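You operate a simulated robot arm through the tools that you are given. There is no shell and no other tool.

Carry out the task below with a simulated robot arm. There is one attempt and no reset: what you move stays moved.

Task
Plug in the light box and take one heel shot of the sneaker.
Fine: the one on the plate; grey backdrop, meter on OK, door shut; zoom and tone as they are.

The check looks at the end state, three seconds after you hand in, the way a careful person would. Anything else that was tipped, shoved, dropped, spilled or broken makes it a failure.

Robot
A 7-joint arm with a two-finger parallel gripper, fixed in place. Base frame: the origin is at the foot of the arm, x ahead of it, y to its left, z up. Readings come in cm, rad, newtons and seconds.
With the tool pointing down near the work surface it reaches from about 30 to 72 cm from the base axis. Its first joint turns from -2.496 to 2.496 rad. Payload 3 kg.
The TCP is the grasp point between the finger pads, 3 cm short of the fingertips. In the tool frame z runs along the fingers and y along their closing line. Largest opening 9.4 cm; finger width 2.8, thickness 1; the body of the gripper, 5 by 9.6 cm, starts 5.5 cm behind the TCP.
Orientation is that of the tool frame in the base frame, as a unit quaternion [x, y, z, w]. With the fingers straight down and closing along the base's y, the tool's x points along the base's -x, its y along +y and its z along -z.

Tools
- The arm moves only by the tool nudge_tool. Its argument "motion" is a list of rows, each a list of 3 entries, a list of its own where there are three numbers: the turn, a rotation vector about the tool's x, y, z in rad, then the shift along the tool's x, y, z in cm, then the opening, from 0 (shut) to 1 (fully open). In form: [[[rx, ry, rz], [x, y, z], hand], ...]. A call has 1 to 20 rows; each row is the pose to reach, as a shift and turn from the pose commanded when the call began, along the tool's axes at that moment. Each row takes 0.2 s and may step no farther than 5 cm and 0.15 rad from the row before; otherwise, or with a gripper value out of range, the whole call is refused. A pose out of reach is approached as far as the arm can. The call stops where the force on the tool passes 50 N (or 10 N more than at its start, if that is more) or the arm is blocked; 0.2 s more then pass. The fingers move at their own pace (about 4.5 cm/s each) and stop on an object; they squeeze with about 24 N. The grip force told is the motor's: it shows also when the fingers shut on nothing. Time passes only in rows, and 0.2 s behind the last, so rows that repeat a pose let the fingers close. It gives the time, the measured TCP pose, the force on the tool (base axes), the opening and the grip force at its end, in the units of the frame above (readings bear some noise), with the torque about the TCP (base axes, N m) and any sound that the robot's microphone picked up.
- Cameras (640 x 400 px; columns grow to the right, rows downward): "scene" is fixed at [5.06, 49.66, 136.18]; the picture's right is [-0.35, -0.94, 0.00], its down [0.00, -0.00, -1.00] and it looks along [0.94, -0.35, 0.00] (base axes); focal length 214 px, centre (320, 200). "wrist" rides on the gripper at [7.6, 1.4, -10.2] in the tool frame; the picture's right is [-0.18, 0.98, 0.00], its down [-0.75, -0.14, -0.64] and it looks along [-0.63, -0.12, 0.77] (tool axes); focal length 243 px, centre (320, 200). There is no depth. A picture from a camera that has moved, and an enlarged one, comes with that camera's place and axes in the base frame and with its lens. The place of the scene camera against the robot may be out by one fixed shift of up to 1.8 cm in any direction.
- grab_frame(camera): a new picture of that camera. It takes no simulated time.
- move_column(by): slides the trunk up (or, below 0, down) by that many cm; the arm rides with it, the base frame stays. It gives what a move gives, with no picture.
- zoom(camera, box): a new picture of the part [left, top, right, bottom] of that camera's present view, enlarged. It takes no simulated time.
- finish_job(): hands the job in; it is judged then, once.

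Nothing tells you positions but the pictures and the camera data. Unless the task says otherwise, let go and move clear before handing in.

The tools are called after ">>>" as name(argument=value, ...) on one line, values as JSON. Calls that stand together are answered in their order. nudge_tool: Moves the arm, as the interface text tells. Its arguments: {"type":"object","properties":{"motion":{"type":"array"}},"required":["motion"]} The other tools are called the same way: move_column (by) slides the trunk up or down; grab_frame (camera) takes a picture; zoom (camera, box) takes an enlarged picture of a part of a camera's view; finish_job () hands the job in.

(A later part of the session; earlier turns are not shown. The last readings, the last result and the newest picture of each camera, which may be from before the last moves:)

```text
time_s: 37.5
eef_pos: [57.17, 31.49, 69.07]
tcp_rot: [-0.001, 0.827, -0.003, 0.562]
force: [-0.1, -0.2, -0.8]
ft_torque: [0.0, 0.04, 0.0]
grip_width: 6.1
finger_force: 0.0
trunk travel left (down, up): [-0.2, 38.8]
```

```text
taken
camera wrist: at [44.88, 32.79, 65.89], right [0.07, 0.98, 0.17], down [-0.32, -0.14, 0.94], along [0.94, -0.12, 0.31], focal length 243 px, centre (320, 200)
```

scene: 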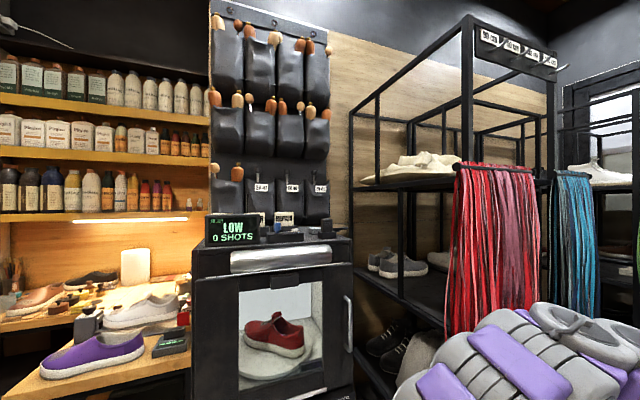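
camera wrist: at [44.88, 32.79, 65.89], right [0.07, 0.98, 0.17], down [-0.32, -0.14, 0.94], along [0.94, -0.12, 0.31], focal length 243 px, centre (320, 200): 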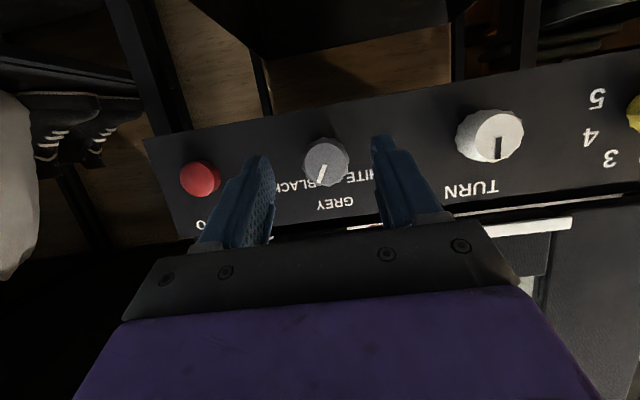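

>>> nudge_tool(motion=[[[0, 0, 0], [-0.5, 0, 1.23], 0.65], [[0, 0, 0], [-1.0, 0, 2.46], 0.65], [[0, 0, 0], [-1.54, 0, 3.69], 0.65], [[0, 0, 0], [-1.54, 0, 3.69], 0.55], [[0, 0, 0], [-1.54, 0, 3.69], 0.45], [[0, 0, 0], [-1.54, 0, 3.69], 0.35], [[0, 0, 0], [-1.54, 0, 3.69], 0.3], [[0, 0, 0], [-1.54, 0, 3.69], 0.3]])

>>> zoom(camera="wrist", box=[220, 100, 420, 240])

```text
time_s: 39.2
eef_pos: [61.15, 31.46, 68.95]
tcp_rot: [-0.001, 0.826, -0.003, 0.563]
force: [3.1, 8.7, 1.8]
ft_torque: [0.05, -0.1, -0.15]
grip_width: 3.37
finger_force: 44.8
trunk travel left (down, up): [-0.2, 38.8]
```

```text
2.86 times, centred on (320, 170) of wrist
camera zoom: at [48.9, 32.87, 65.85], right [0.07, 0.98, 0.17], down [-0.32, -0.14, 0.94], along [0.94, -0.11, 0.31], focal length 693 px, centre (320, 286)
```

zoom: 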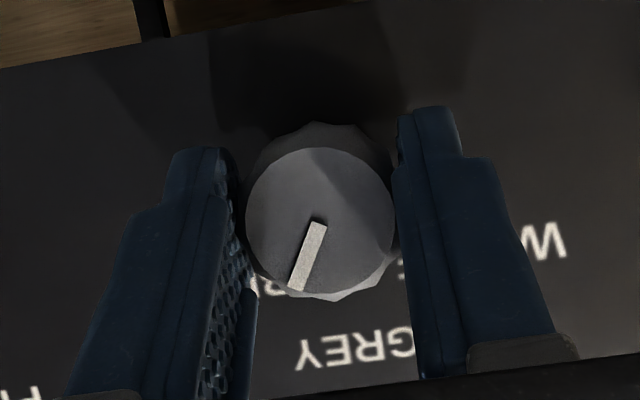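

Gripped again. Now I turn counter-clockwise by ~28° back to GREY.

>>> nudge_tool(motion=[[[0.036, 0, -0.091], [0, 0.05, 0], 0.3], [[0.072, 0, -0.182], [0.01, 0.1, 0], 0.3], [[0.107, 0, -0.273], [0.02, 0.15, 0.01], 0.3], [[0.143, 0, -0.364], [0.04, 0.2, 0.02], 0.3], [[0.179, 0, -0.455], [0.06, 0.25, 0.02], 0.3], [[0.179, 0, -0.455], [0.06, 0.25, 0.02], 0.3]])

>>> zoom(camera="wrist", box=[220, 100, 420, 240])

>>> zoom(camera="scene", box=[180, 200, 370, 400])

```text
time_s: 40.6
eef_pos: [61.05, 31.71, 68.95]
tcp_rot: [-0.14, 0.801, -0.201, 0.546]
force: [2.1, 17.4, -2.7]
ft_torque: [0.07, -0.29, 0.16]
grip_width: 3.38
finger_force: 45.2
trunk travel left (down, up): [-0.2, 38.8]
```

```text
2.86 times, centred on (320, 170) of wrist
camera zoom: at [48.9, 31.3, 65.54], right [0.07, 0.95, -0.32], down [-0.32, 0.32, 0.89], along [0.94, 0.04, 0.33], focal length 693 px, centre (320, 286)
```

zoom: 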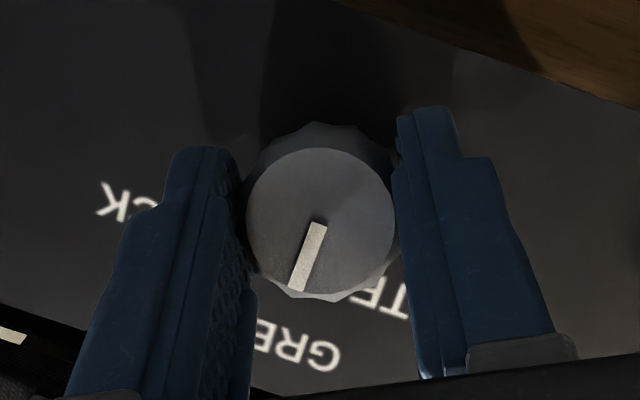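

```text
2.00 times, centred on (275, 300) of scene
camera zoom: at [5.06, 49.66, 136.18], right [-0.35, -0.94, 0.0], down [0.0, 0.0, -1.0], along [0.94, -0.35, 0.0], focal length 429 px, centre (410, 0)
```

zoom: 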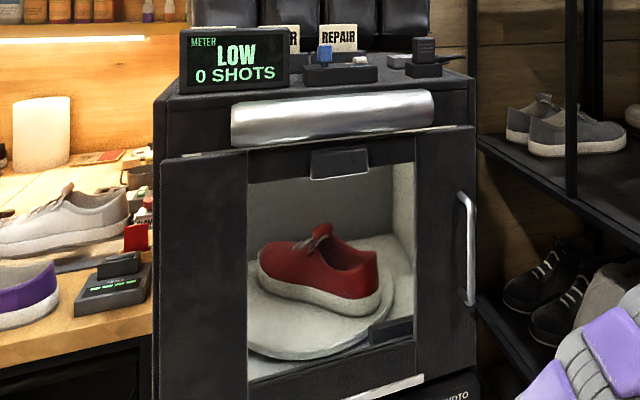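

The pointer is now straight up at GREY. I'll open gently and back out.

>>> nudge_tool(motion=[[[0, 0, 0], [0, 0.1, 0], 0.37], [[0, 0, 0], [0, 0.1, 0], 0.42], [[0, 0, 0], [0, 0.1, 0], 0.5], [[0, 0, 0], [0, 0.1, 0], 0.6], [[0, 0, 0], [0, 0.1, 0], 0.65]])

>>> zoom(camera="wrist", box=[220, 100, 420, 240])

```text
time_s: 41.9
eef_pos: [61.29, 31.65, 69.05]
tcp_rot: [-0.137, 0.801, -0.203, 0.546]
force: [-0.5, 0.4, -0.2]
ft_torque: [0.03, 0.0, 0.0]
grip_width: 6.11
finger_force: 0.1
trunk travel left (down, up): [-0.2, 38.8]
```

```text
2.86 times, centred on (320, 170) of wrist
camera zoom: at [48.98, 31.29, 65.54], right [0.07, 0.95, -0.32], down [-0.32, 0.32, 0.89], along [0.94, 0.04, 0.33], focal length 693 px, centre (320, 286)
```

zoom: 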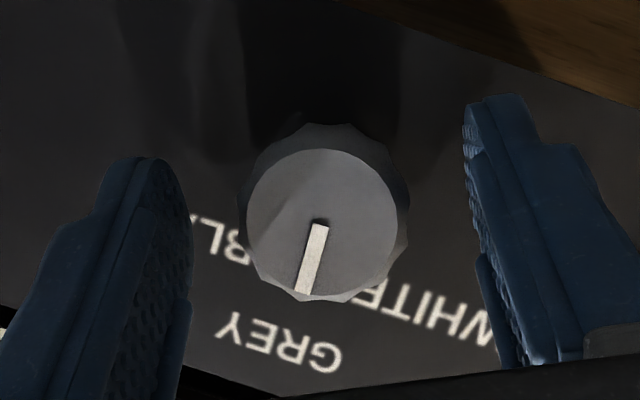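

The knob stays at GREY (within ~6°). I'll back out, level the hand and go to the TURN knob at y≈43.

>>> nudge_tool(motion=[[[0, 0, 0], [0.74, -0.05, -2.12], 0.65], [[-0.0456, -0.0008, 0.115], [1.48, -0.1, -4.25], 0.65], [[-0.0912, -0.0015, 0.23], [-0.21, 3.27, -4.92], 0.65], [[-0.1367, -0.0022, 0.345], [-1.9, 6.65, -5.6], 0.65], [[-0.1823, -0.003, 0.4601], [-3.59, 10.02, -6.27], 0.65], [[-0.1823, -0.003, 0.4601], [-3.59, 10.02, -6.27], 0.65]])

>>> grab_frame(camera="wrist")

>>> zoom(camera="wrist", box=[140, 60, 400, 220])

>>> zoom(camera="wrist", box=[380, 40, 640, 200])

```text
time_s: 43.2
eef_pos: [56.72, 43.06, 69.39]
tcp_rot: [-0.001, 0.825, 0.002, 0.564]
force: [-1.2, -0.2, -0.8]
ft_torque: [0.02, 0.02, 0.01]
grip_width: 6.11
finger_force: 0.1
trunk travel left (down, up): [-0.2, 38.8]
```

```text
taken
camera wrist: at [44.47, 44.52, 66.2], right [0.07, 0.98, 0.17], down [-0.32, -0.14, 0.94], along [0.94, -0.12, 0.31], focal length 243 px, centre (320, 200)
```

wrist: 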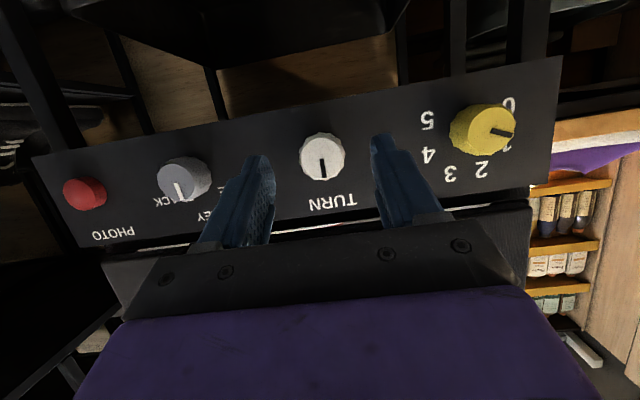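

```text
2.46 times, centred on (270, 140) of wrist
camera zoom: at [44.47, 44.52, 66.2], right [0.07, 0.98, 0.17], down [-0.32, -0.14, 0.94], along [0.94, -0.12, 0.31], focal length 597 px, centre (443, 348)
```

zoom: 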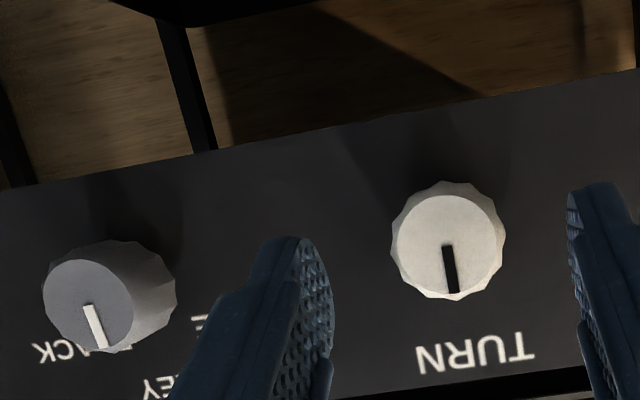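

```text
2.46 times, centred on (510, 120) of wrist
camera zoom: at [44.47, 44.52, 66.2], right [0.07, 0.98, 0.17], down [-0.32, -0.14, 0.94], along [0.94, -0.12, 0.31], focal length 597 px, centre (-148, 397)
```

zoom: 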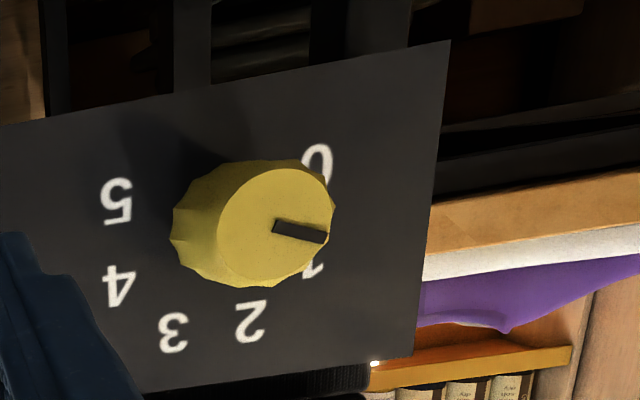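

The grey knob now points straight up at GREY. TURN also points up, and the yellow knob is at 1 (numbers 45° apart). I'll look at the small dark item at the window's lower corner and at the sneaker's heading before turning the plate.

>>> zoom(camera="scene", box=[290, 320, 340, 360])

>>> zoom(camera="scene", box=[265, 265, 305, 295])

>>> zoom(camera="scene", box=[235, 300, 325, 390])

```text
10.00 times, centred on (315, 340) of scene
camera zoom: at [5.06, 49.66, 136.18], right [-0.35, -0.94, 0.0], down [0.0, 0.0, -1.0], along [0.94, -0.35, 0.0], focal length 2145 px, centre (370, -1200)
```

zoom: 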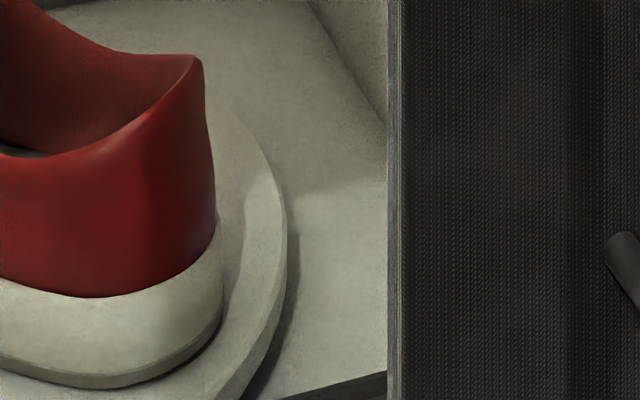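

```text
13.33 times, centred on (285, 280) of scene
camera zoom: at [5.06, 49.66, 136.18], right [-0.35, -0.94, 0.0], down [0.0, 0.0, -1.0], along [0.94, -0.35, 0.0], focal length 2860 px, centre (787, -867)
```

zoom: 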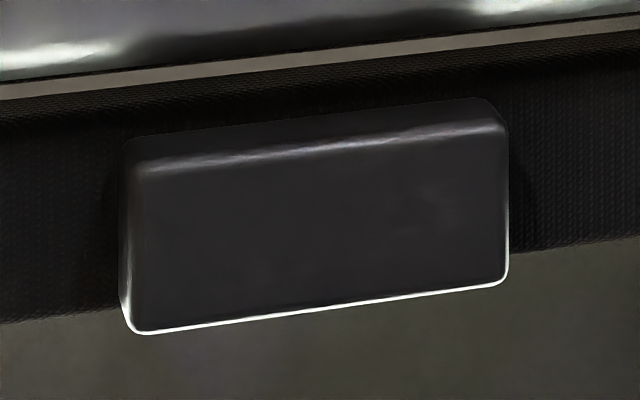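

```text
4.44 times, centred on (280, 345) of scene
camera zoom: at [5.06, 49.66, 136.18], right [-0.35, -0.94, 0.0], down [0.0, 0.0, -1.0], along [0.94, -0.35, 0.0], focal length 953 px, centre (498, -444)
```

zoom: 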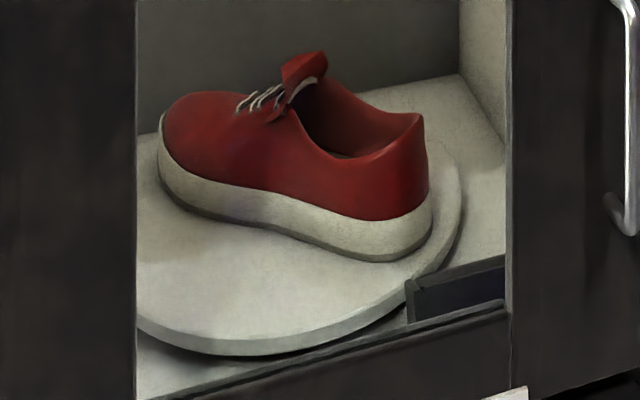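

A small dark block sits inside the box near the window's lower right corner, besides the block at the door top; I need to know where the camera is, so I'll rise and look inside from above.

>>> nudge_tool(motion=[[[0, 0.1, 0], [1.1, -0.5, -2.8], 0.65], [[0, 0.2, 0], [2.2, -1.0, -5.6], 0.65], [[0, 0.2, 0], [2.2, -1.0, -5.6], 0.65]])

>>> move_column(by=30)

```text
time_s: 44.0
eef_pos: [50.57, 42.09, 69.21]
tcp_rot: [0.0, 0.878, 0.0, 0.478]
force: [0.2, -0.6, -0.3]
ft_torque: [0.05, -0.03, -0.01]
grip_width: 6.1
finger_force: 0.0
trunk travel left (down, up): [-0.2, 38.8]
```

```text
time_s: 47.0
eef_pos: [50.63, 42.09, 99.02]
tcp_rot: [0.0, 0.878, 0.0, 0.479]
force: [-0.5, -0.1, 0.2]
ft_torque: [0.0, -0.01, 0.01]
grip_width: 6.1
finger_force: 0.1
trunk travel left (down, up): [-30.2, 8.8]
```

>>> nudge_tool(motion=[[[0, 0.125, 0], [-1.6, -1.4, -1.0], 0.65], [[0, 0.25, 0], [-3.1, -2.9, -2.0], 0.65], [[0, 0.375, 0], [-4.7, -4.3, -3.0], 0.65], [[0, 0.5, 0], [-6.2, -5.7, -4.0], 0.65], [[0, 0.625, 0], [-7.8, -7.1, -5.0], 0.65], [[0, 0.75, 0], [-9.4, -8.6, -6.0], 0.65], [[0, 0.87, 0], [-10.94, -10, -7.02], 0.65], [[0, 0.87, 0], [-10.94, -10, -7.02], 0.65]])

>>> grab_frame(camera="wrist")

>>> zoom(camera="wrist", box=[220, 60, 420, 220])

```text
time_s: 48.9
eef_pos: [50.78, 32.21, 112.4]
tcp_rot: [-0.002, 0.998, 0.0, 0.061]
force: [-0.4, -0.4, -0.2]
ft_torque: [0.03, 0.02, -0.01]
grip_width: 6.12
finger_force: 0.1
trunk travel left (down, up): [-30.2, 8.8]
```

```text
taken
camera wrist: at [41.9, 33.56, 121.8], right [0.18, 0.98, 0.02], down [0.67, -0.14, 0.73], along [0.72, -0.12, -0.68], focal length 243 px, centre (320, 200)
```

wrist: 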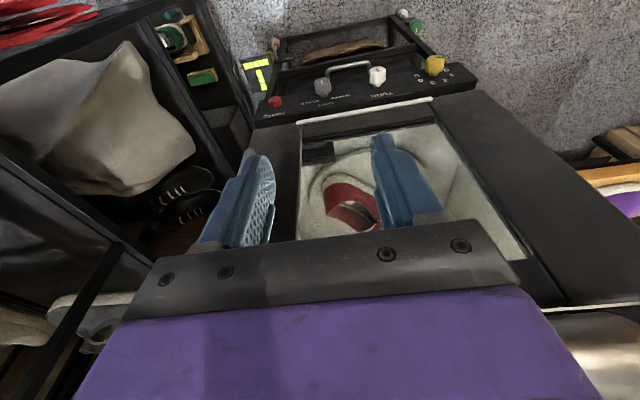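

```text
2.50 times, centred on (320, 140) of wrist
camera zoom: at [41.9, 33.56, 121.8], right [0.18, 0.98, 0.02], down [0.67, -0.14, 0.73], along [0.72, -0.12, -0.68], focal length 606 px, centre (320, 350)
```

zoom: 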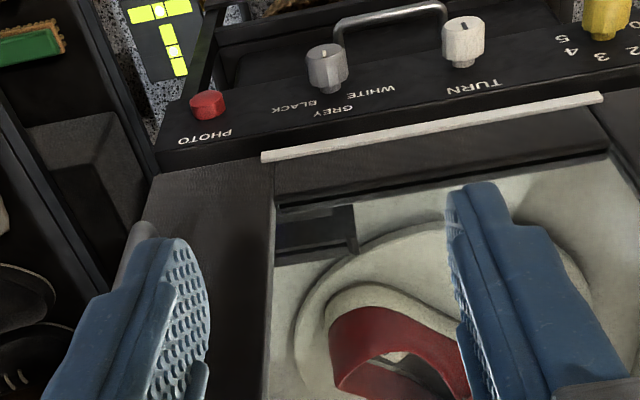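

>>> zoom(camera="wrist", box=[295, 130, 355, 170])

>>> zoom(camera="wrist", box=[290, 110, 470, 240])

```text
10.00 times, centred on (325, 150) of wrist
camera zoom: at [41.9, 33.56, 121.8], right [0.18, 0.98, 0.02], down [0.67, -0.14, 0.73], along [0.72, -0.12, -0.68], focal length 2426 px, centre (270, 700)
```

zoom: 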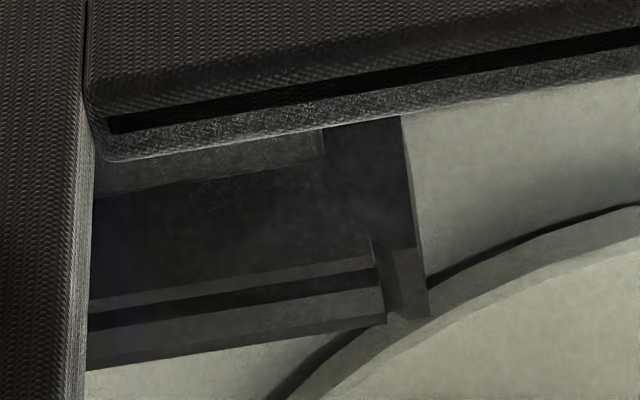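

```text
3.08 times, centred on (380, 175) of wrist
camera zoom: at [41.9, 33.56, 121.8], right [0.18, 0.98, 0.02], down [0.67, -0.14, 0.73], along [0.72, -0.12, -0.68], focal length 746 px, centre (135, 277)
```

zoom: 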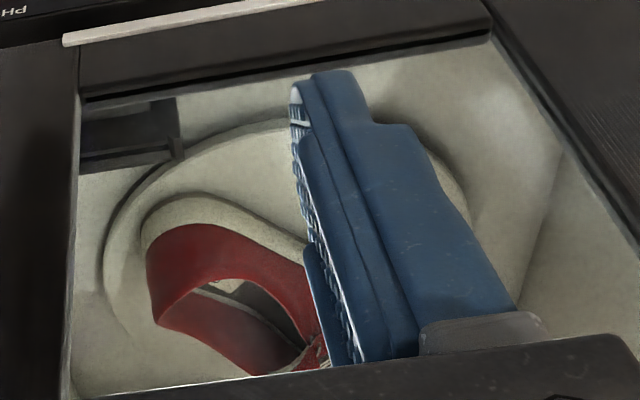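

That dark block is an empty card holder like the ones on top, not a camera; so the camera is the block at the top centre of the door, and the heel must face −x. I'll return to the TURN knob and try it.

>>> nudge_tool(motion=[[[0, -0.125, 0], [0.22, 1.5, 1.85], 0.65], [[0, -0.25, 0], [0.45, 3.1, 3.7], 0.65], [[0, -0.375, 0], [0.68, 4.6, 5.5], 0.65], [[0, -0.5, 0], [0.9, 6.2, 7.4], 0.65], [[0, -0.625, 0], [1.13, 7.7, 9.2], 0.65], [[0, -0.75, 0], [1.35, 9.3, 11.1], 0.65], [[0, -0.87, 0], [1.58, 10.8, 12.9], 0.65], [[0, -0.87, 0], [1.58, 10.8, 12.9], 0.65]])

>>> move_column(by=-30)

>>> grab_frame(camera="wrist")

```text
time_s: 50.6
eef_pos: [50.95, 42.67, 99.14]
tcp_rot: [0.0, 0.877, 0.002, 0.48]
force: [0.5, 0.7, 0.3]
ft_torque: [0.02, -0.03, -0.02]
grip_width: 6.12
finger_force: 0.0
trunk travel left (down, up): [-30.2, 8.8]
```

```text
time_s: 53.6
eef_pos: [50.77, 42.96, 68.95]
tcp_rot: [-0.001, 0.878, 0.002, 0.479]
force: [-0.2, -0.3, -0.5]
ft_torque: [0.0, 0.05, 0.01]
grip_width: 6.1
finger_force: 0.0
trunk travel left (down, up): [-0.2, 38.8]
```

```text
taken
camera wrist: at [38.13, 44.27, 68.27], right [0.1, 0.98, 0.16], down [-0.13, -0.14, 0.98], along [0.99, -0.12, 0.11], focal length 243 px, centre (320, 200)
```

wrist: 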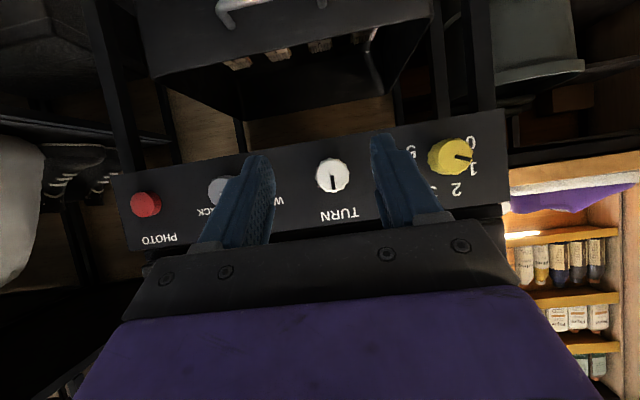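

>>> nudge_tool(motion=[[[0, -0.1, 0], [-1.8, 0.05, 2.5], 0.65], [[0, -0.2, 0], [-3.62, 0.1, 4.99], 0.65], [[0, -0.2, 0], [-3.62, 0.1, 4.99], 0.65]])

>>> zoom(camera="wrist", box=[200, 60, 440, 220])

```text
time_s: 54.5
eef_pos: [57.04, 43.2, 69.68]
tcp_rot: [-0.001, 0.825, 0.001, 0.565]
force: [-0.4, -0.4, -0.5]
ft_torque: [-0.01, -0.03, 0.0]
grip_width: 6.09
finger_force: 0.1
trunk travel left (down, up): [-0.2, 38.8]
```

```text
2.50 times, centred on (320, 140) of wrist
camera zoom: at [44.77, 44.56, 66.3], right [0.06, 0.98, 0.17], down [-0.32, -0.14, 0.94], along [0.94, -0.12, 0.31], focal length 606 px, centre (320, 350)
```

zoom: 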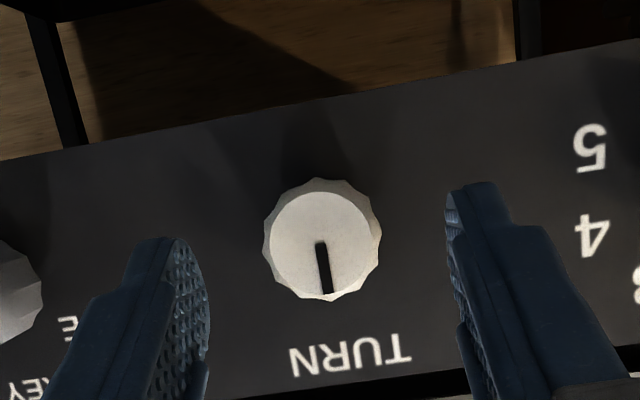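

>>> nudge_tool(motion=[[[0, 0, 0], [-0.47, -0.1, 1.31], 0.65], [[0, 0, 0], [-0.93, -0.2, 2.62], 0.65], [[0, 0, 0], [-1.4, -0.2, 3.93], 0.65], [[0, 0, 0], [-1.4, -0.2, 3.93], 0.55], [[0, 0, 0], [-1.4, -0.2, 3.93], 0.45], [[0, 0, 0], [-1.4, -0.2, 3.93], 0.35], [[0, 0, 0], [-1.4, -0.2, 3.93], 0.3], [[0, 0, 0], [-1.4, -0.2, 3.93], 0.3]])

>>> zoom(camera="wrist", box=[220, 100, 420, 240])

```text
time_s: 56.2
eef_pos: [61.14, 43.04, 69.27]
tcp_rot: [-0.002, 0.826, 0.001, 0.564]
force: [2.7, 8.9, 2.5]
ft_torque: [0.05, 0.11, -0.33]
grip_width: 3.38
finger_force: 42.9
trunk travel left (down, up): [-0.2, 38.8]
```

```text
2.86 times, centred on (320, 170) of wrist
camera zoom: at [48.88, 44.37, 65.97], right [0.06, 0.98, 0.17], down [-0.32, -0.14, 0.94], along [0.94, -0.11, 0.31], focal length 693 px, centre (320, 286)
```

zoom: 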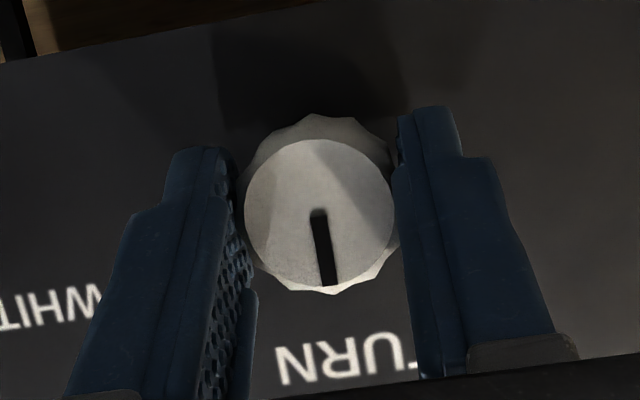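

Gripped. A test turn of 30° counter-clockwise to learn which way the plate goes.

>>> nudge_tool(motion=[[[0.038, 0, -0.097], [0, 0.05, 0], 0.3], [[0.075, 0, -0.194], [0.01, 0.1, 0], 0.3], [[0.113, 0, -0.291], [0.02, 0.15, 0.01], 0.3], [[0.15, 0, -0.388], [0.04, 0.2, 0.02], 0.3], [[0.188, 0, -0.485], [0.06, 0.24, 0.02], 0.3], [[0.188, 0, -0.485], [0.06, 0.24, 0.02], 0.3]])

>>> zoom(camera="scene", box=[220, 260, 340, 390])

>>> zoom(camera="wrist", box=[220, 100, 420, 240])

```text
time_s: 57.6
eef_pos: [61.16, 43.12, 69.07]
tcp_rot: [-0.148, 0.797, -0.211, 0.546]
force: [3.9, 17.3, 9.3]
ft_torque: [0.05, -1.17, -0.33]
grip_width: 3.37
finger_force: 44.2
trunk travel left (down, up): [-0.2, 38.8]
```

```text
3.08 times, centred on (280, 325) of scene
camera zoom: at [5.06, 49.66, 136.18], right [-0.35, -0.94, 0.0], down [0.0, 0.0, -1.0], along [0.94, -0.35, 0.0], focal length 660 px, centre (443, -185)
```

zoom: 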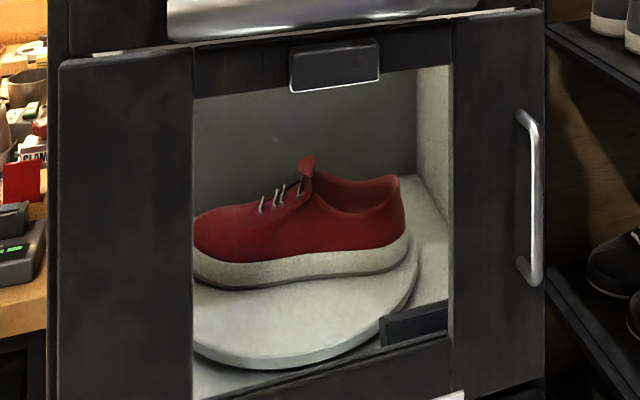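

```text
2.86 times, centred on (320, 170) of wrist
camera zoom: at [48.88, 42.73, 65.62], right [0.06, 0.94, -0.34], down [-0.33, 0.34, 0.88], along [0.94, 0.06, 0.33], focal length 693 px, centre (320, 286)
```

zoom: 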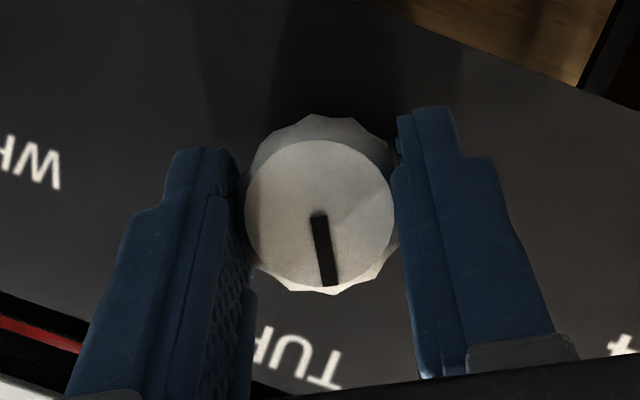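

Turning the knob counter-clockwise swung the toe further toward the front, about 1:1; so I need it about +55° clockwise from its start. I'll bring it back to zero first, then re-grip from the −57° side for the real turn.

>>> nudge_tool(motion=[[[-0.038, 0, 0.097], [0.01, -0.05, 0], 0.3], [[-0.075, 0, 0.194], [0.03, -0.1, 0.01], 0.3], [[-0.113, 0, 0.291], [0.04, -0.15, 0.01], 0.3], [[-0.15, 0, 0.388], [0.05, -0.2, 0.02], 0.3], [[-0.188, 0, 0.485], [0.06, -0.24, 0.02], 0.3], [[-0.188, 0, 0.485], [0.06, -0.24, 0.02], 0.3], [[-0.188, 0, 0.485], [0.06, -0.24, 0.02], 0.38], [[-0.188, 0, 0.485], [0.06, -0.24, 0.02], 0.45], [[-0.188, 0, 0.485], [0.06, -0.24, 0.02], 0.6], [[-0.188, 0, 0.485], [0.06, -0.24, 0.02], 0.7]])

>>> zoom(camera="wrist", box=[220, 100, 420, 240])

>>> zoom(camera="scene", box=[220, 260, 340, 390])

```text
time_s: 59.9
eef_pos: [61.06, 42.82, 69.21]
tcp_rot: [0.0, 0.826, 0.0, 0.563]
force: [-0.7, 0.0, -0.2]
ft_torque: [-0.01, 0.03, 0.0]
grip_width: 6.58
finger_force: 0.0
trunk travel left (down, up): [-0.2, 38.8]
```

```text
2.86 times, centred on (320, 170) of wrist
camera zoom: at [48.89, 44.17, 66.02], right [0.07, 0.98, 0.17], down [-0.32, -0.14, 0.94], along [0.94, -0.12, 0.31], focal length 693 px, centre (320, 286)
```

zoom: 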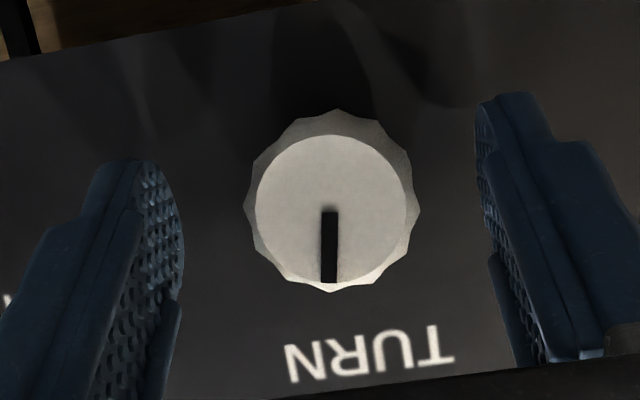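

```text
3.08 times, centred on (280, 325) of scene
camera zoom: at [5.06, 49.66, 136.18], right [-0.35, -0.94, 0.0], down [0.0, 0.0, -1.0], along [0.94, -0.35, 0.0], focal length 660 px, centre (443, -185)
```

zoom: 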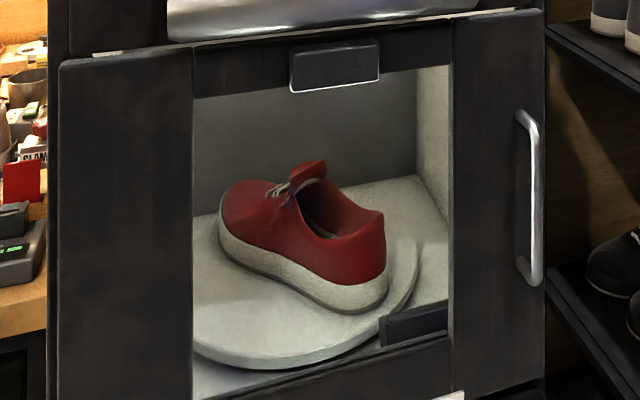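

The knob is at about +10° now and the sneaker is turning the right way. I'll roll the open hand −45° around the knob, then grip.

>>> nudge_tool(motion=[[[0.0474, 0, -0.1219], [0, 0.15, 0], 0.7], [[0.0948, 0, -0.2439], [0.02, 0.25, 0.01], 0.7], [[0.1423, 0, -0.3658], [0.04, 0.33, 0.02], 0.7], [[0.1897, 0, -0.4877], [0.07, 0.4, 0.03], 0.7], [[0.2371, 0, -0.6097], [0.1, 0.46, 0.04], 0.7], [[0.2845, 0, -0.7316], [0.136, 0.52, 0.05], 0.7], [[0.2845, 0, -0.7316], [0.136, 0.52, 0.05], 0.7]])

>>> zoom(camera="wrist", box=[220, 100, 420, 240])

```text
time_s: 61.5
eef_pos: [61.06, 43.12, 69.0]
tcp_rot: [-0.218, 0.763, -0.315, 0.521]
force: [-0.2, 0.4, -0.1]
ft_torque: [-0.01, 0.0, 0.01]
grip_width: 6.6
finger_force: 0.1
trunk travel left (down, up): [-0.2, 38.8]
```

```text
2.86 times, centred on (320, 170) of wrist
camera zoom: at [48.83, 41.75, 65.81], right [0.06, 0.82, -0.57], down [-0.33, 0.56, 0.76], along [0.94, 0.14, 0.3], focal length 693 px, centre (320, 286)
```

zoom: 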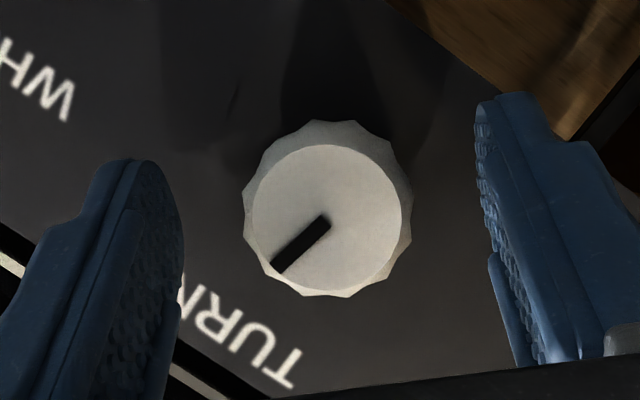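

Pointer at +11°. Now grip and turn clockwise 45°.

>>> nudge_tool(motion=[[[0, 0, 0], [0, 0, 0], 0.55], [[0, 0, 0], [0, 0, 0], 0.45], [[0, 0, 0], [0, 0, 0], 0.35], [[0, 0, 0], [0, 0, 0], 0.3], [[0, 0, 0], [0, 0, 0], 0.3], [[-0.0406, 0, 0.1045], [0.015, -0.04, 0], 0.3], [[-0.0813, 0, 0.209], [0.03, -0.08, 0.01], 0.3], [[-0.122, 0, 0.3135], [0.04, -0.11, 0.01], 0.3], [[-0.1626, 0, 0.418], [0.06, -0.15, 0.02], 0.3], [[-0.2032, 0, 0.5226], [0.07, -0.19, 0.02], 0.3], [[-0.2439, 0, 0.6271], [0.085, -0.23, 0.03], 0.3], [[-0.2845, 0, 0.7316], [0.1, -0.26, 0.04], 0.3], [[-0.2845, 0, 0.7316], [0.1, -0.26, 0.04], 0.3]])

>>> zoom(camera="scene", box=[220, 260, 340, 390])

>>> zoom(camera="wrist", box=[220, 100, 420, 240])

```text
time_s: 64.2
eef_pos: [61.13, 42.91, 69.12]
tcp_rot: [0.0, 0.826, 0.002, 0.564]
force: [-5.6, -2.6, -8.2]
ft_torque: [0.0, 0.16, -0.8]
grip_width: 3.35
finger_force: 45.0
trunk travel left (down, up): [-0.2, 38.8]
```

```text
3.08 times, centred on (280, 325) of scene
camera zoom: at [5.06, 49.66, 136.18], right [-0.35, -0.94, 0.0], down [0.0, 0.0, -1.0], along [0.94, -0.35, 0.0], focal length 660 px, centre (443, -185)
```

zoom: 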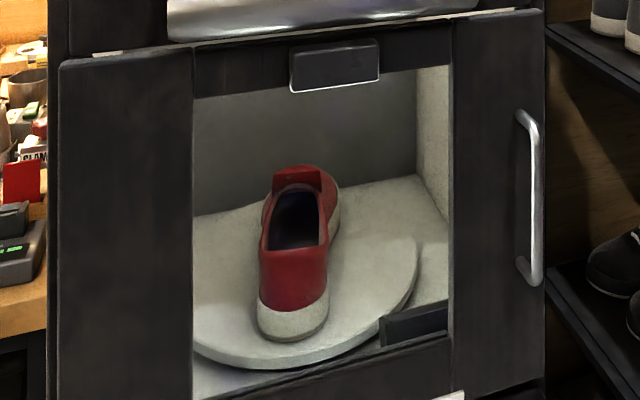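

```text
2.86 times, centred on (320, 170) of wrist
camera zoom: at [48.82, 44.42, 65.88], right [0.07, 0.98, 0.17], down [-0.32, -0.14, 0.94], along [0.94, -0.12, 0.31], focal length 693 px, centre (320, 286)
```

zoom: 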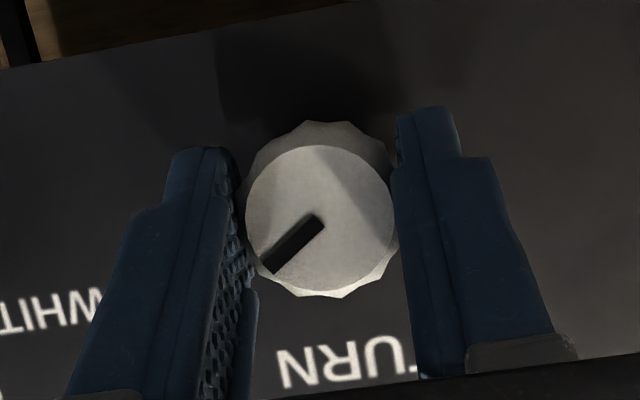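

The heel now faces the door. I'll release the knob, back off, and raise up to check the heading straight from the front.

>>> nudge_tool(motion=[[[0, 0, 0], [0, 0, 0], 0.37], [[0, 0, 0], [0, 0, 0], 0.42], [[0, 0, 0], [0, 0, 0], 0.5], [[0, 0, 0], [0, 0, 0], 0.6], [[0, 0, 0], [0, 0, 0], 0.65], [[0, 0, 0], [0.72, 0, -1.86], 0.65], [[0, 0.05, 0], [1.45, -0.5, -3.7], 0.65], [[0, 0.15, 0], [2.2, -1.5, -5.6], 0.65], [[0, 0.25, 0], [2.9, -2.5, -7.5], 0.65], [[0, 0.25, 0], [2.9, -2.5, -7.5], 0.65]])

>>> grab_frame(camera="wrist")

>>> move_column(by=25)

>>> grab_frame(camera="wrist")

```text
time_s: 66.5
eef_pos: [52.92, 40.51, 69.12]
tcp_rot: [-0.001, 0.89, 0.002, 0.457]
force: [-0.1, -0.4, -0.6]
ft_torque: [0.0, -0.02, -0.01]
grip_width: 6.14
finger_force: 0.0
trunk travel left (down, up): [-0.2, 38.8]
```

```text
taken
camera wrist: at [40.26, 41.96, 69.19], right [0.11, 0.98, 0.15], down [-0.08, -0.14, 0.99], along [0.99, -0.12, 0.07], focal length 243 px, centre (320, 200)
```

wrist: 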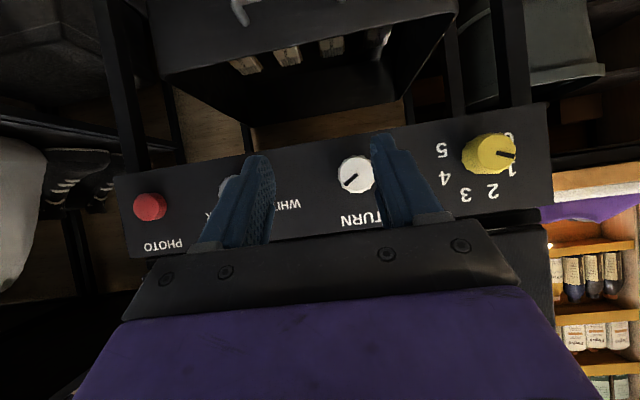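

```text
time_s: 69.0
eef_pos: [52.99, 40.6, 94.19]
tcp_rot: [-0.001, 0.89, 0.001, 0.456]
force: [-0.1, 0.7, 0.5]
ft_torque: [-0.01, 0.0, 0.0]
grip_width: 6.14
finger_force: 0.1
trunk travel left (down, up): [-25.2, 13.8]
```

```text
taken
camera wrist: at [40.31, 42.0, 94.13], right [0.11, 0.98, 0.15], down [-0.08, -0.14, 0.99], along [0.99, -0.12, 0.07], focal length 243 px, centre (320, 200)
```

wrist: 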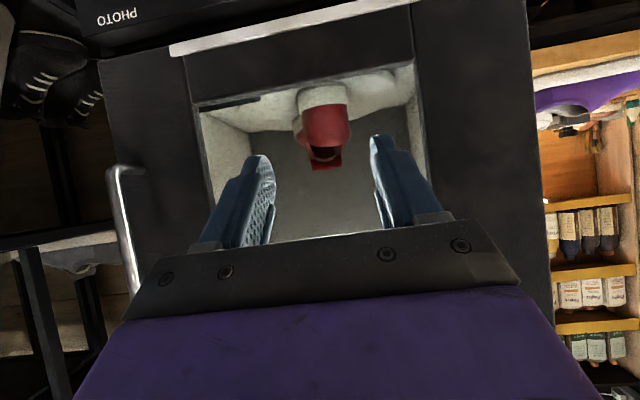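

>>> zoom(camera="wrist", box=[260, 60, 400, 200])

>>> zoom(camera="scene", box=[190, 200, 360, 400])

```text
2.86 times, centred on (330, 130) of wrist
camera zoom: at [40.31, 42.0, 94.13], right [0.11, 0.98, 0.15], down [-0.08, -0.14, 0.99], along [0.99, -0.12, 0.07], focal length 693 px, centre (291, 400)
```

zoom: 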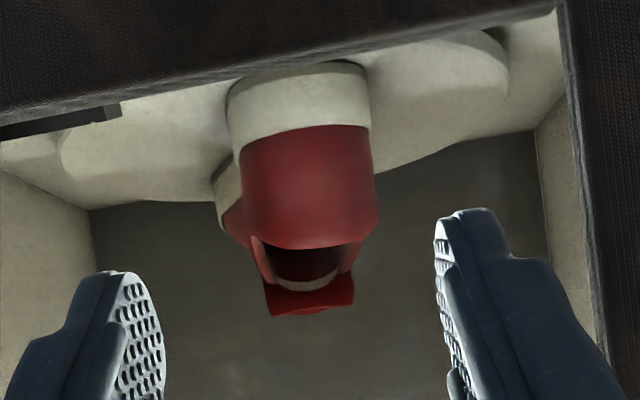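

```text
2.00 times, centred on (275, 300) of scene
camera zoom: at [5.06, 49.66, 136.18], right [-0.35, -0.94, 0.0], down [0.0, 0.0, -1.0], along [0.94, -0.35, 0.0], focal length 429 px, centre (410, 0)
```

zoom: 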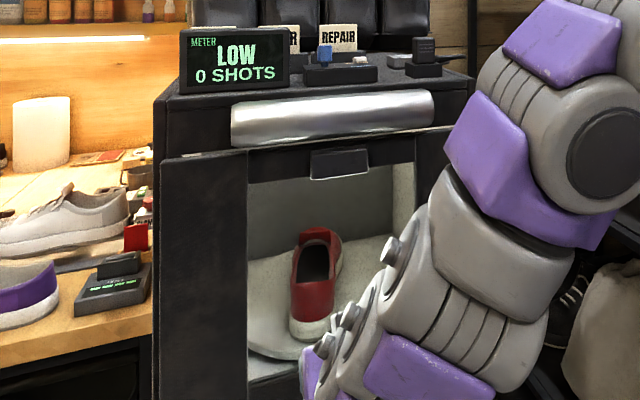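

From the front the heel faces the door but the toe leans about 10° toward −y, so I'll back the TURN knob off by ~10°. Going down again to the knob.

>>> move_column(by=-25)

>>> nudge_tool(motion=[[[0, -0.13, 0], [-1.35, 1.2, 1.5], 0.65], [[0, -0.253, 0], [-2.69, 2.4, 3.05], 0.65], [[0, -0.253, 0], [-2.69, 2.4, 3.05], 0.65]])

>>> zoom(camera="wrist", box=[200, 60, 440, 220])

```text
time_s: 71.6
eef_pos: [52.94, 40.52, 69.18]
tcp_rot: [0.0, 0.89, 0.001, 0.456]
force: [0.3, -0.2, 0.2]
ft_torque: [0.01, 0.02, 0.02]
grip_width: 6.11
finger_force: 0.0
trunk travel left (down, up): [-0.2, 38.8]
```

```text
time_s: 72.4
eef_pos: [56.96, 43.08, 69.65]
tcp_rot: [0.0, 0.824, 0.0, 0.566]
force: [0.7, 0.4, 0.6]
ft_torque: [-0.01, 0.01, 0.01]
grip_width: 6.14
finger_force: 0.0
trunk travel left (down, up): [-0.2, 38.8]
```

```text
2.50 times, centred on (320, 140) of wrist
camera zoom: at [44.75, 44.46, 66.41], right [0.06, 0.98, 0.17], down [-0.33, -0.14, 0.93], along [0.94, -0.12, 0.31], focal length 606 px, centre (320, 350)
```

zoom: 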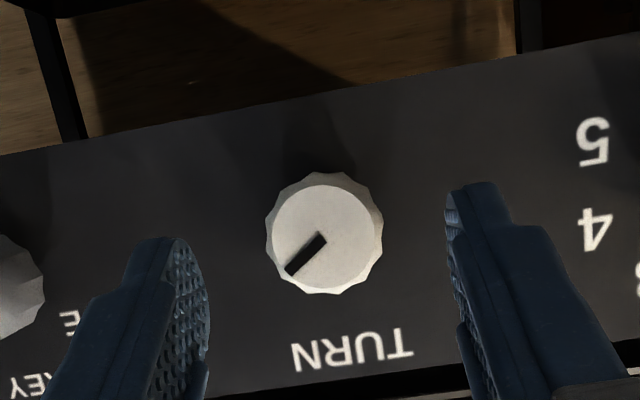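

>>> nudge_tool(motion=[[[0, 0, 0], [-0.48, -0.05, 1.32], 0.65], [[0, 0, 0], [-0.95, -0.12, 2.63], 0.65], [[0, 0, 0], [-1.43, -0.12, 3.95], 0.65], [[0, 0, 0], [-1.43, -0.12, 3.95], 0.55], [[0, 0, 0], [-1.43, -0.12, 3.95], 0.45], [[0, 0, 0], [-1.43, -0.12, 3.95], 0.35], [[0, 0, 0], [-1.43, -0.12, 3.95], 0.3], [[0, 0, 0], [-1.43, -0.12, 3.95], 0.3], [[0.033, 0, -0.084], [-1.43, -0.08, 3.95], 0.3], [[0.065, 0, -0.168], [-1.43, -0.03, 3.95], 0.3], [[0.065, 0, -0.168], [-1.43, -0.03, 3.95], 0.3]])

>>> zoom(camera="wrist", box=[220, 100, 420, 240])

>>> zoom(camera="scene", box=[220, 260, 340, 390])

```text
time_s: 74.8
eef_pos: [61.16, 43.11, 69.67]
tcp_rot: [-0.054, 0.821, -0.072, 0.563]
force: [-3.5, 20.1, -6.1]
ft_torque: [0.17, 0.37, -0.69]
grip_width: 3.36
finger_force: 45.0
trunk travel left (down, up): [-0.2, 38.8]
```

```text
2.86 times, centred on (320, 170) of wrist
camera zoom: at [48.92, 43.84, 66.06], right [0.06, 1.0, -0.01], down [-0.33, 0.03, 0.94], along [0.94, -0.05, 0.33], focal length 693 px, centre (320, 286)
```

zoom: 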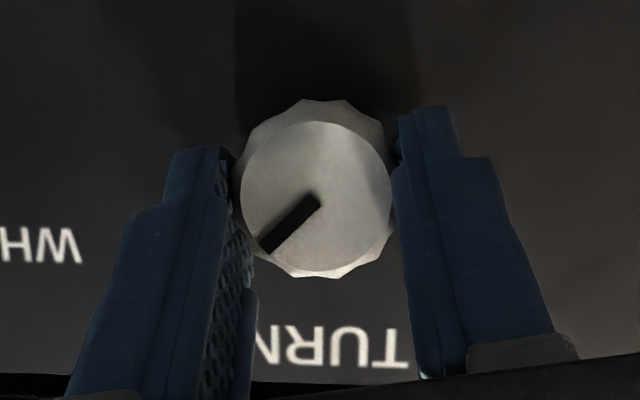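

```text
3.08 times, centred on (280, 325) of scene
camera zoom: at [5.06, 49.66, 136.18], right [-0.35, -0.94, 0.0], down [0.0, 0.0, -1.0], along [0.94, -0.35, 0.0], focal length 660 px, centre (443, -185)
```

zoom: 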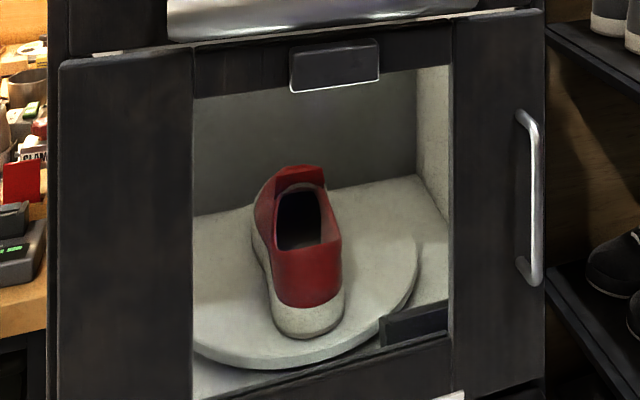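

Now the heel is nearly square to the door (heading ≈ −3°). There's a side load on the fingers, so I'll relieve it before opening.

>>> nudge_tool(motion=[[[0, 0, 0], [0, 0.15, 0], 0.3], [[0, 0, 0], [0, 0.2, 0], 0.3]])

```text
time_s: 75.4
eef_pos: [61.17, 43.03, 69.46]
tcp_rot: [-0.052, 0.821, -0.072, 0.564]
force: [-6.9, 18.5, 3.8]
ft_torque: [0.14, 0.71, -0.2]
grip_width: 3.36
finger_force: 44.7
trunk travel left (down, up): [-0.2, 38.8]
```

>>> nudge_tool(motion=[[[0, 0, 0], [0, 0, 0], 0.36], [[0, 0, 0], [0, 0, 0], 0.4], [[0, 0, 0], [0, 0, 0], 0.5], [[0, 0, 0], [0, 0, 0], 0.6], [[0, 0, 0], [0, 0, 0], 0.65]])

>>> zoom(camera="wrist", box=[220, 100, 420, 240])

>>> zoom(camera="scene", box=[220, 260, 340, 390])

```text
time_s: 76.6
eef_pos: [61.22, 42.99, 69.4]
tcp_rot: [-0.052, 0.822, -0.074, 0.562]
force: [0.5, -0.6, -0.7]
ft_torque: [0.01, -0.01, 0.0]
grip_width: 6.1
finger_force: 0.0
trunk travel left (down, up): [-0.2, 38.8]
```

```text
2.86 times, centred on (320, 170) of wrist
camera zoom: at [48.99, 43.82, 65.98], right [0.06, 1.0, -0.01], down [-0.33, 0.03, 0.94], along [0.94, -0.06, 0.33], focal length 693 px, centre (320, 286)
```

zoom: 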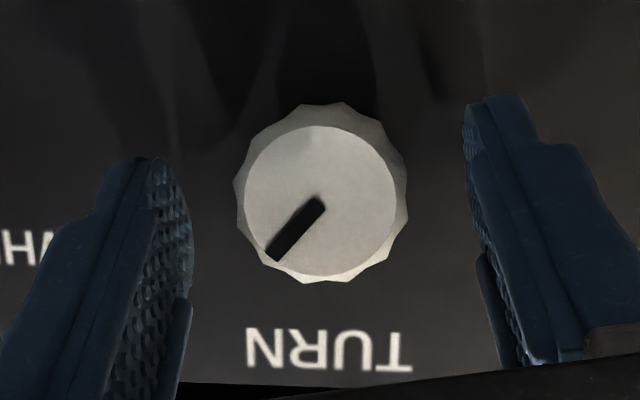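

```text
3.08 times, centred on (280, 325) of scene
camera zoom: at [5.06, 49.66, 136.18], right [-0.35, -0.94, 0.0], down [0.0, 0.0, -1.0], along [0.94, -0.35, 0.0], focal length 660 px, centre (443, -185)
```

zoom: 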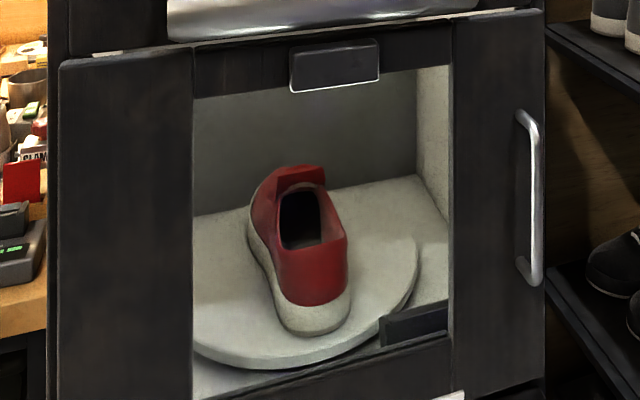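

Released: pointer at ~38° and the heel sits dead centre (heading ≈ 0–1°). Next is the yellow light knob; I'll back out and test the reach at y≈54.6.

>>> nudge_tool(motion=[[[0, 0, 0], [0.76, 0, -1.95], 0.65], [[0, 0, 0], [1.52, 0.01, -3.91], 0.65], [[-0.02, 0, 0.05], [1.0, 3.0, -4.1], 0.65], [[-0.04, 0, 0.1], [0.6, 6.0, -4.3], 0.65], [[-0.055, 0, 0.14], [0.2, 8.8, -4.45], 0.65], [[-0.065, 0, 0.168], [-0.25, 11.46, -4.58], 0.65], [[-0.065, 0, 0.168], [-0.25, 11.46, -4.58], 0.65]])

>>> grab_frame(camera="wrist")

>>> zoom(camera="wrist", box=[200, 60, 440, 220])

```text
time_s: 78.2
eef_pos: [57.04, 54.85, 69.24]
tcp_rot: [0.0, 0.825, 0.0, 0.565]
force: [0.1, 0.3, 0.3]
ft_torque: [0.0, 0.01, 0.04]
grip_width: 6.1
finger_force: 0.0
trunk travel left (down, up): [-0.2, 38.8]
```

```text
taken
camera wrist: at [44.8, 56.36, 66.01], right [0.06, 0.98, 0.17], down [-0.33, -0.14, 0.93], along [0.94, -0.12, 0.31], focal length 243 px, centre (320, 200)
```

wrist: 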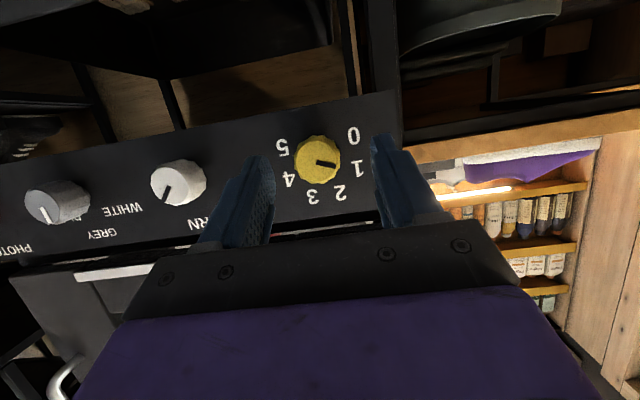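

```text
2.50 times, centred on (320, 140) of wrist
camera zoom: at [44.8, 56.36, 66.01], right [0.06, 0.98, 0.17], down [-0.33, -0.14, 0.93], along [0.94, -0.12, 0.31], focal length 606 px, centre (320, 350)
```

zoom: 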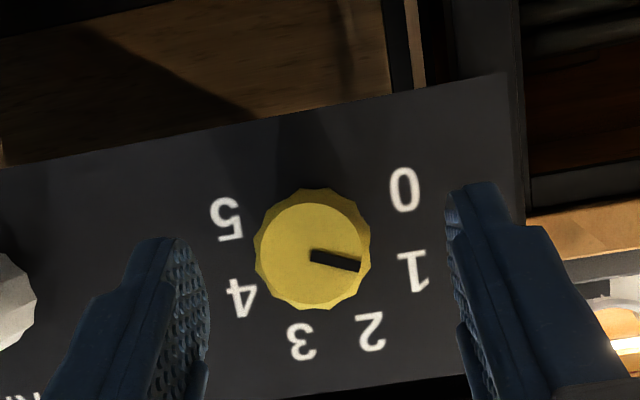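

The yellow knob is in reach (axis y≈54.46, z≈68.74), pointing at 1. I'll roll the open hand −45° in front of it.

>>> nudge_tool(motion=[[[0.0474, 0, -0.1219], [0.03, 0, 0.01], 0.65], [[0.0948, 0, -0.2439], [0.06, 0, 0.02], 0.65], [[0.1423, 0, -0.3658], [0.09, 0, 0.03], 0.65], [[0.1897, 0, -0.4877], [0.12, -0.02, 0.05], 0.65], [[0.2371, 0, -0.6097], [0.15, -0.03, 0.06], 0.65], [[0.2845, 0, -0.7316], [0.19, -0.04, 0.07], 0.65], [[0.2845, 0, -0.7316], [0.19, -0.04, 0.07], 0.65]])

>>> zoom(camera="wrist", box=[200, 60, 440, 220])

```text
time_s: 79.8
eef_pos: [56.8, 53.86, 72.2]
tcp_rot: [-0.218, 0.762, -0.314, 0.523]
force: [-0.2, -0.1, -0.6]
ft_torque: [0.04, 0.0, -0.02]
grip_width: 6.12
finger_force: 0.0
out of reach, approached as far as the arm can: row 4, 5, 6, 7
trunk travel left (down, up): [-0.2, 38.8]
```

```text
2.50 times, centred on (320, 140) of wrist
camera zoom: at [44.48, 52.44, 69.02], right [0.06, 0.82, -0.57], down [-0.33, 0.56, 0.76], along [0.94, 0.14, 0.3], focal length 606 px, centre (320, 350)
```

zoom: 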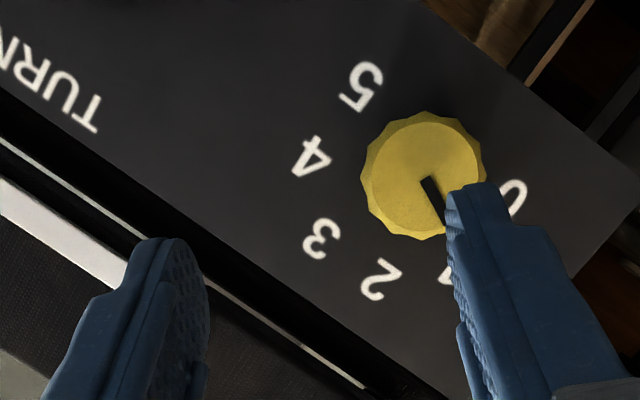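

The −45° roll is beyond reach at this far knob, so I'll work on the + side instead: back to roll 0 and grip there.

>>> nudge_tool(motion=[[[-0.0474, 0, 0.1219], [0.23, 0.4, 0.13], 0.65], [[-0.0948, 0, 0.2439], [0.47, 0.8, 0.26], 0.65], [[-0.1423, 0, 0.3658], [0.7, 1.2, 0.39], 0.65], [[-0.1897, 0, 0.4877], [0.94, 1.6, 0.52], 0.65], [[-0.2371, 0, 0.6097], [1.17, 2.0, 0.65], 0.65], [[-0.2845, 0, 0.7316], [1.4, 2.44, 0.77], 0.65], [[-0.2845, 0, 0.7316], [1.4, 2.44, 0.77], 0.65]])

>>> zoom(camera="wrist", box=[200, 60, 440, 220])

```text
time_s: 81.4
eef_pos: [57.02, 54.23, 69.53]
tcp_rot: [0.0, 0.824, 0.001, 0.566]
force: [-0.4, 0.8, -0.1]
ft_torque: [-0.03, -0.04, -0.05]
grip_width: 6.11
finger_force: 0.0
trunk travel left (down, up): [-0.2, 38.8]
```

```text
2.50 times, centred on (320, 140) of wrist
camera zoom: at [44.79, 55.63, 66.15], right [0.07, 0.98, 0.17], down [-0.33, -0.14, 0.93], along [0.94, -0.12, 0.31], focal length 606 px, centre (320, 350)
```

zoom: 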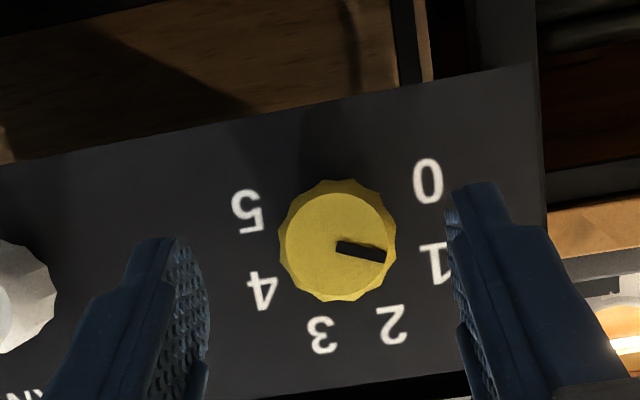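

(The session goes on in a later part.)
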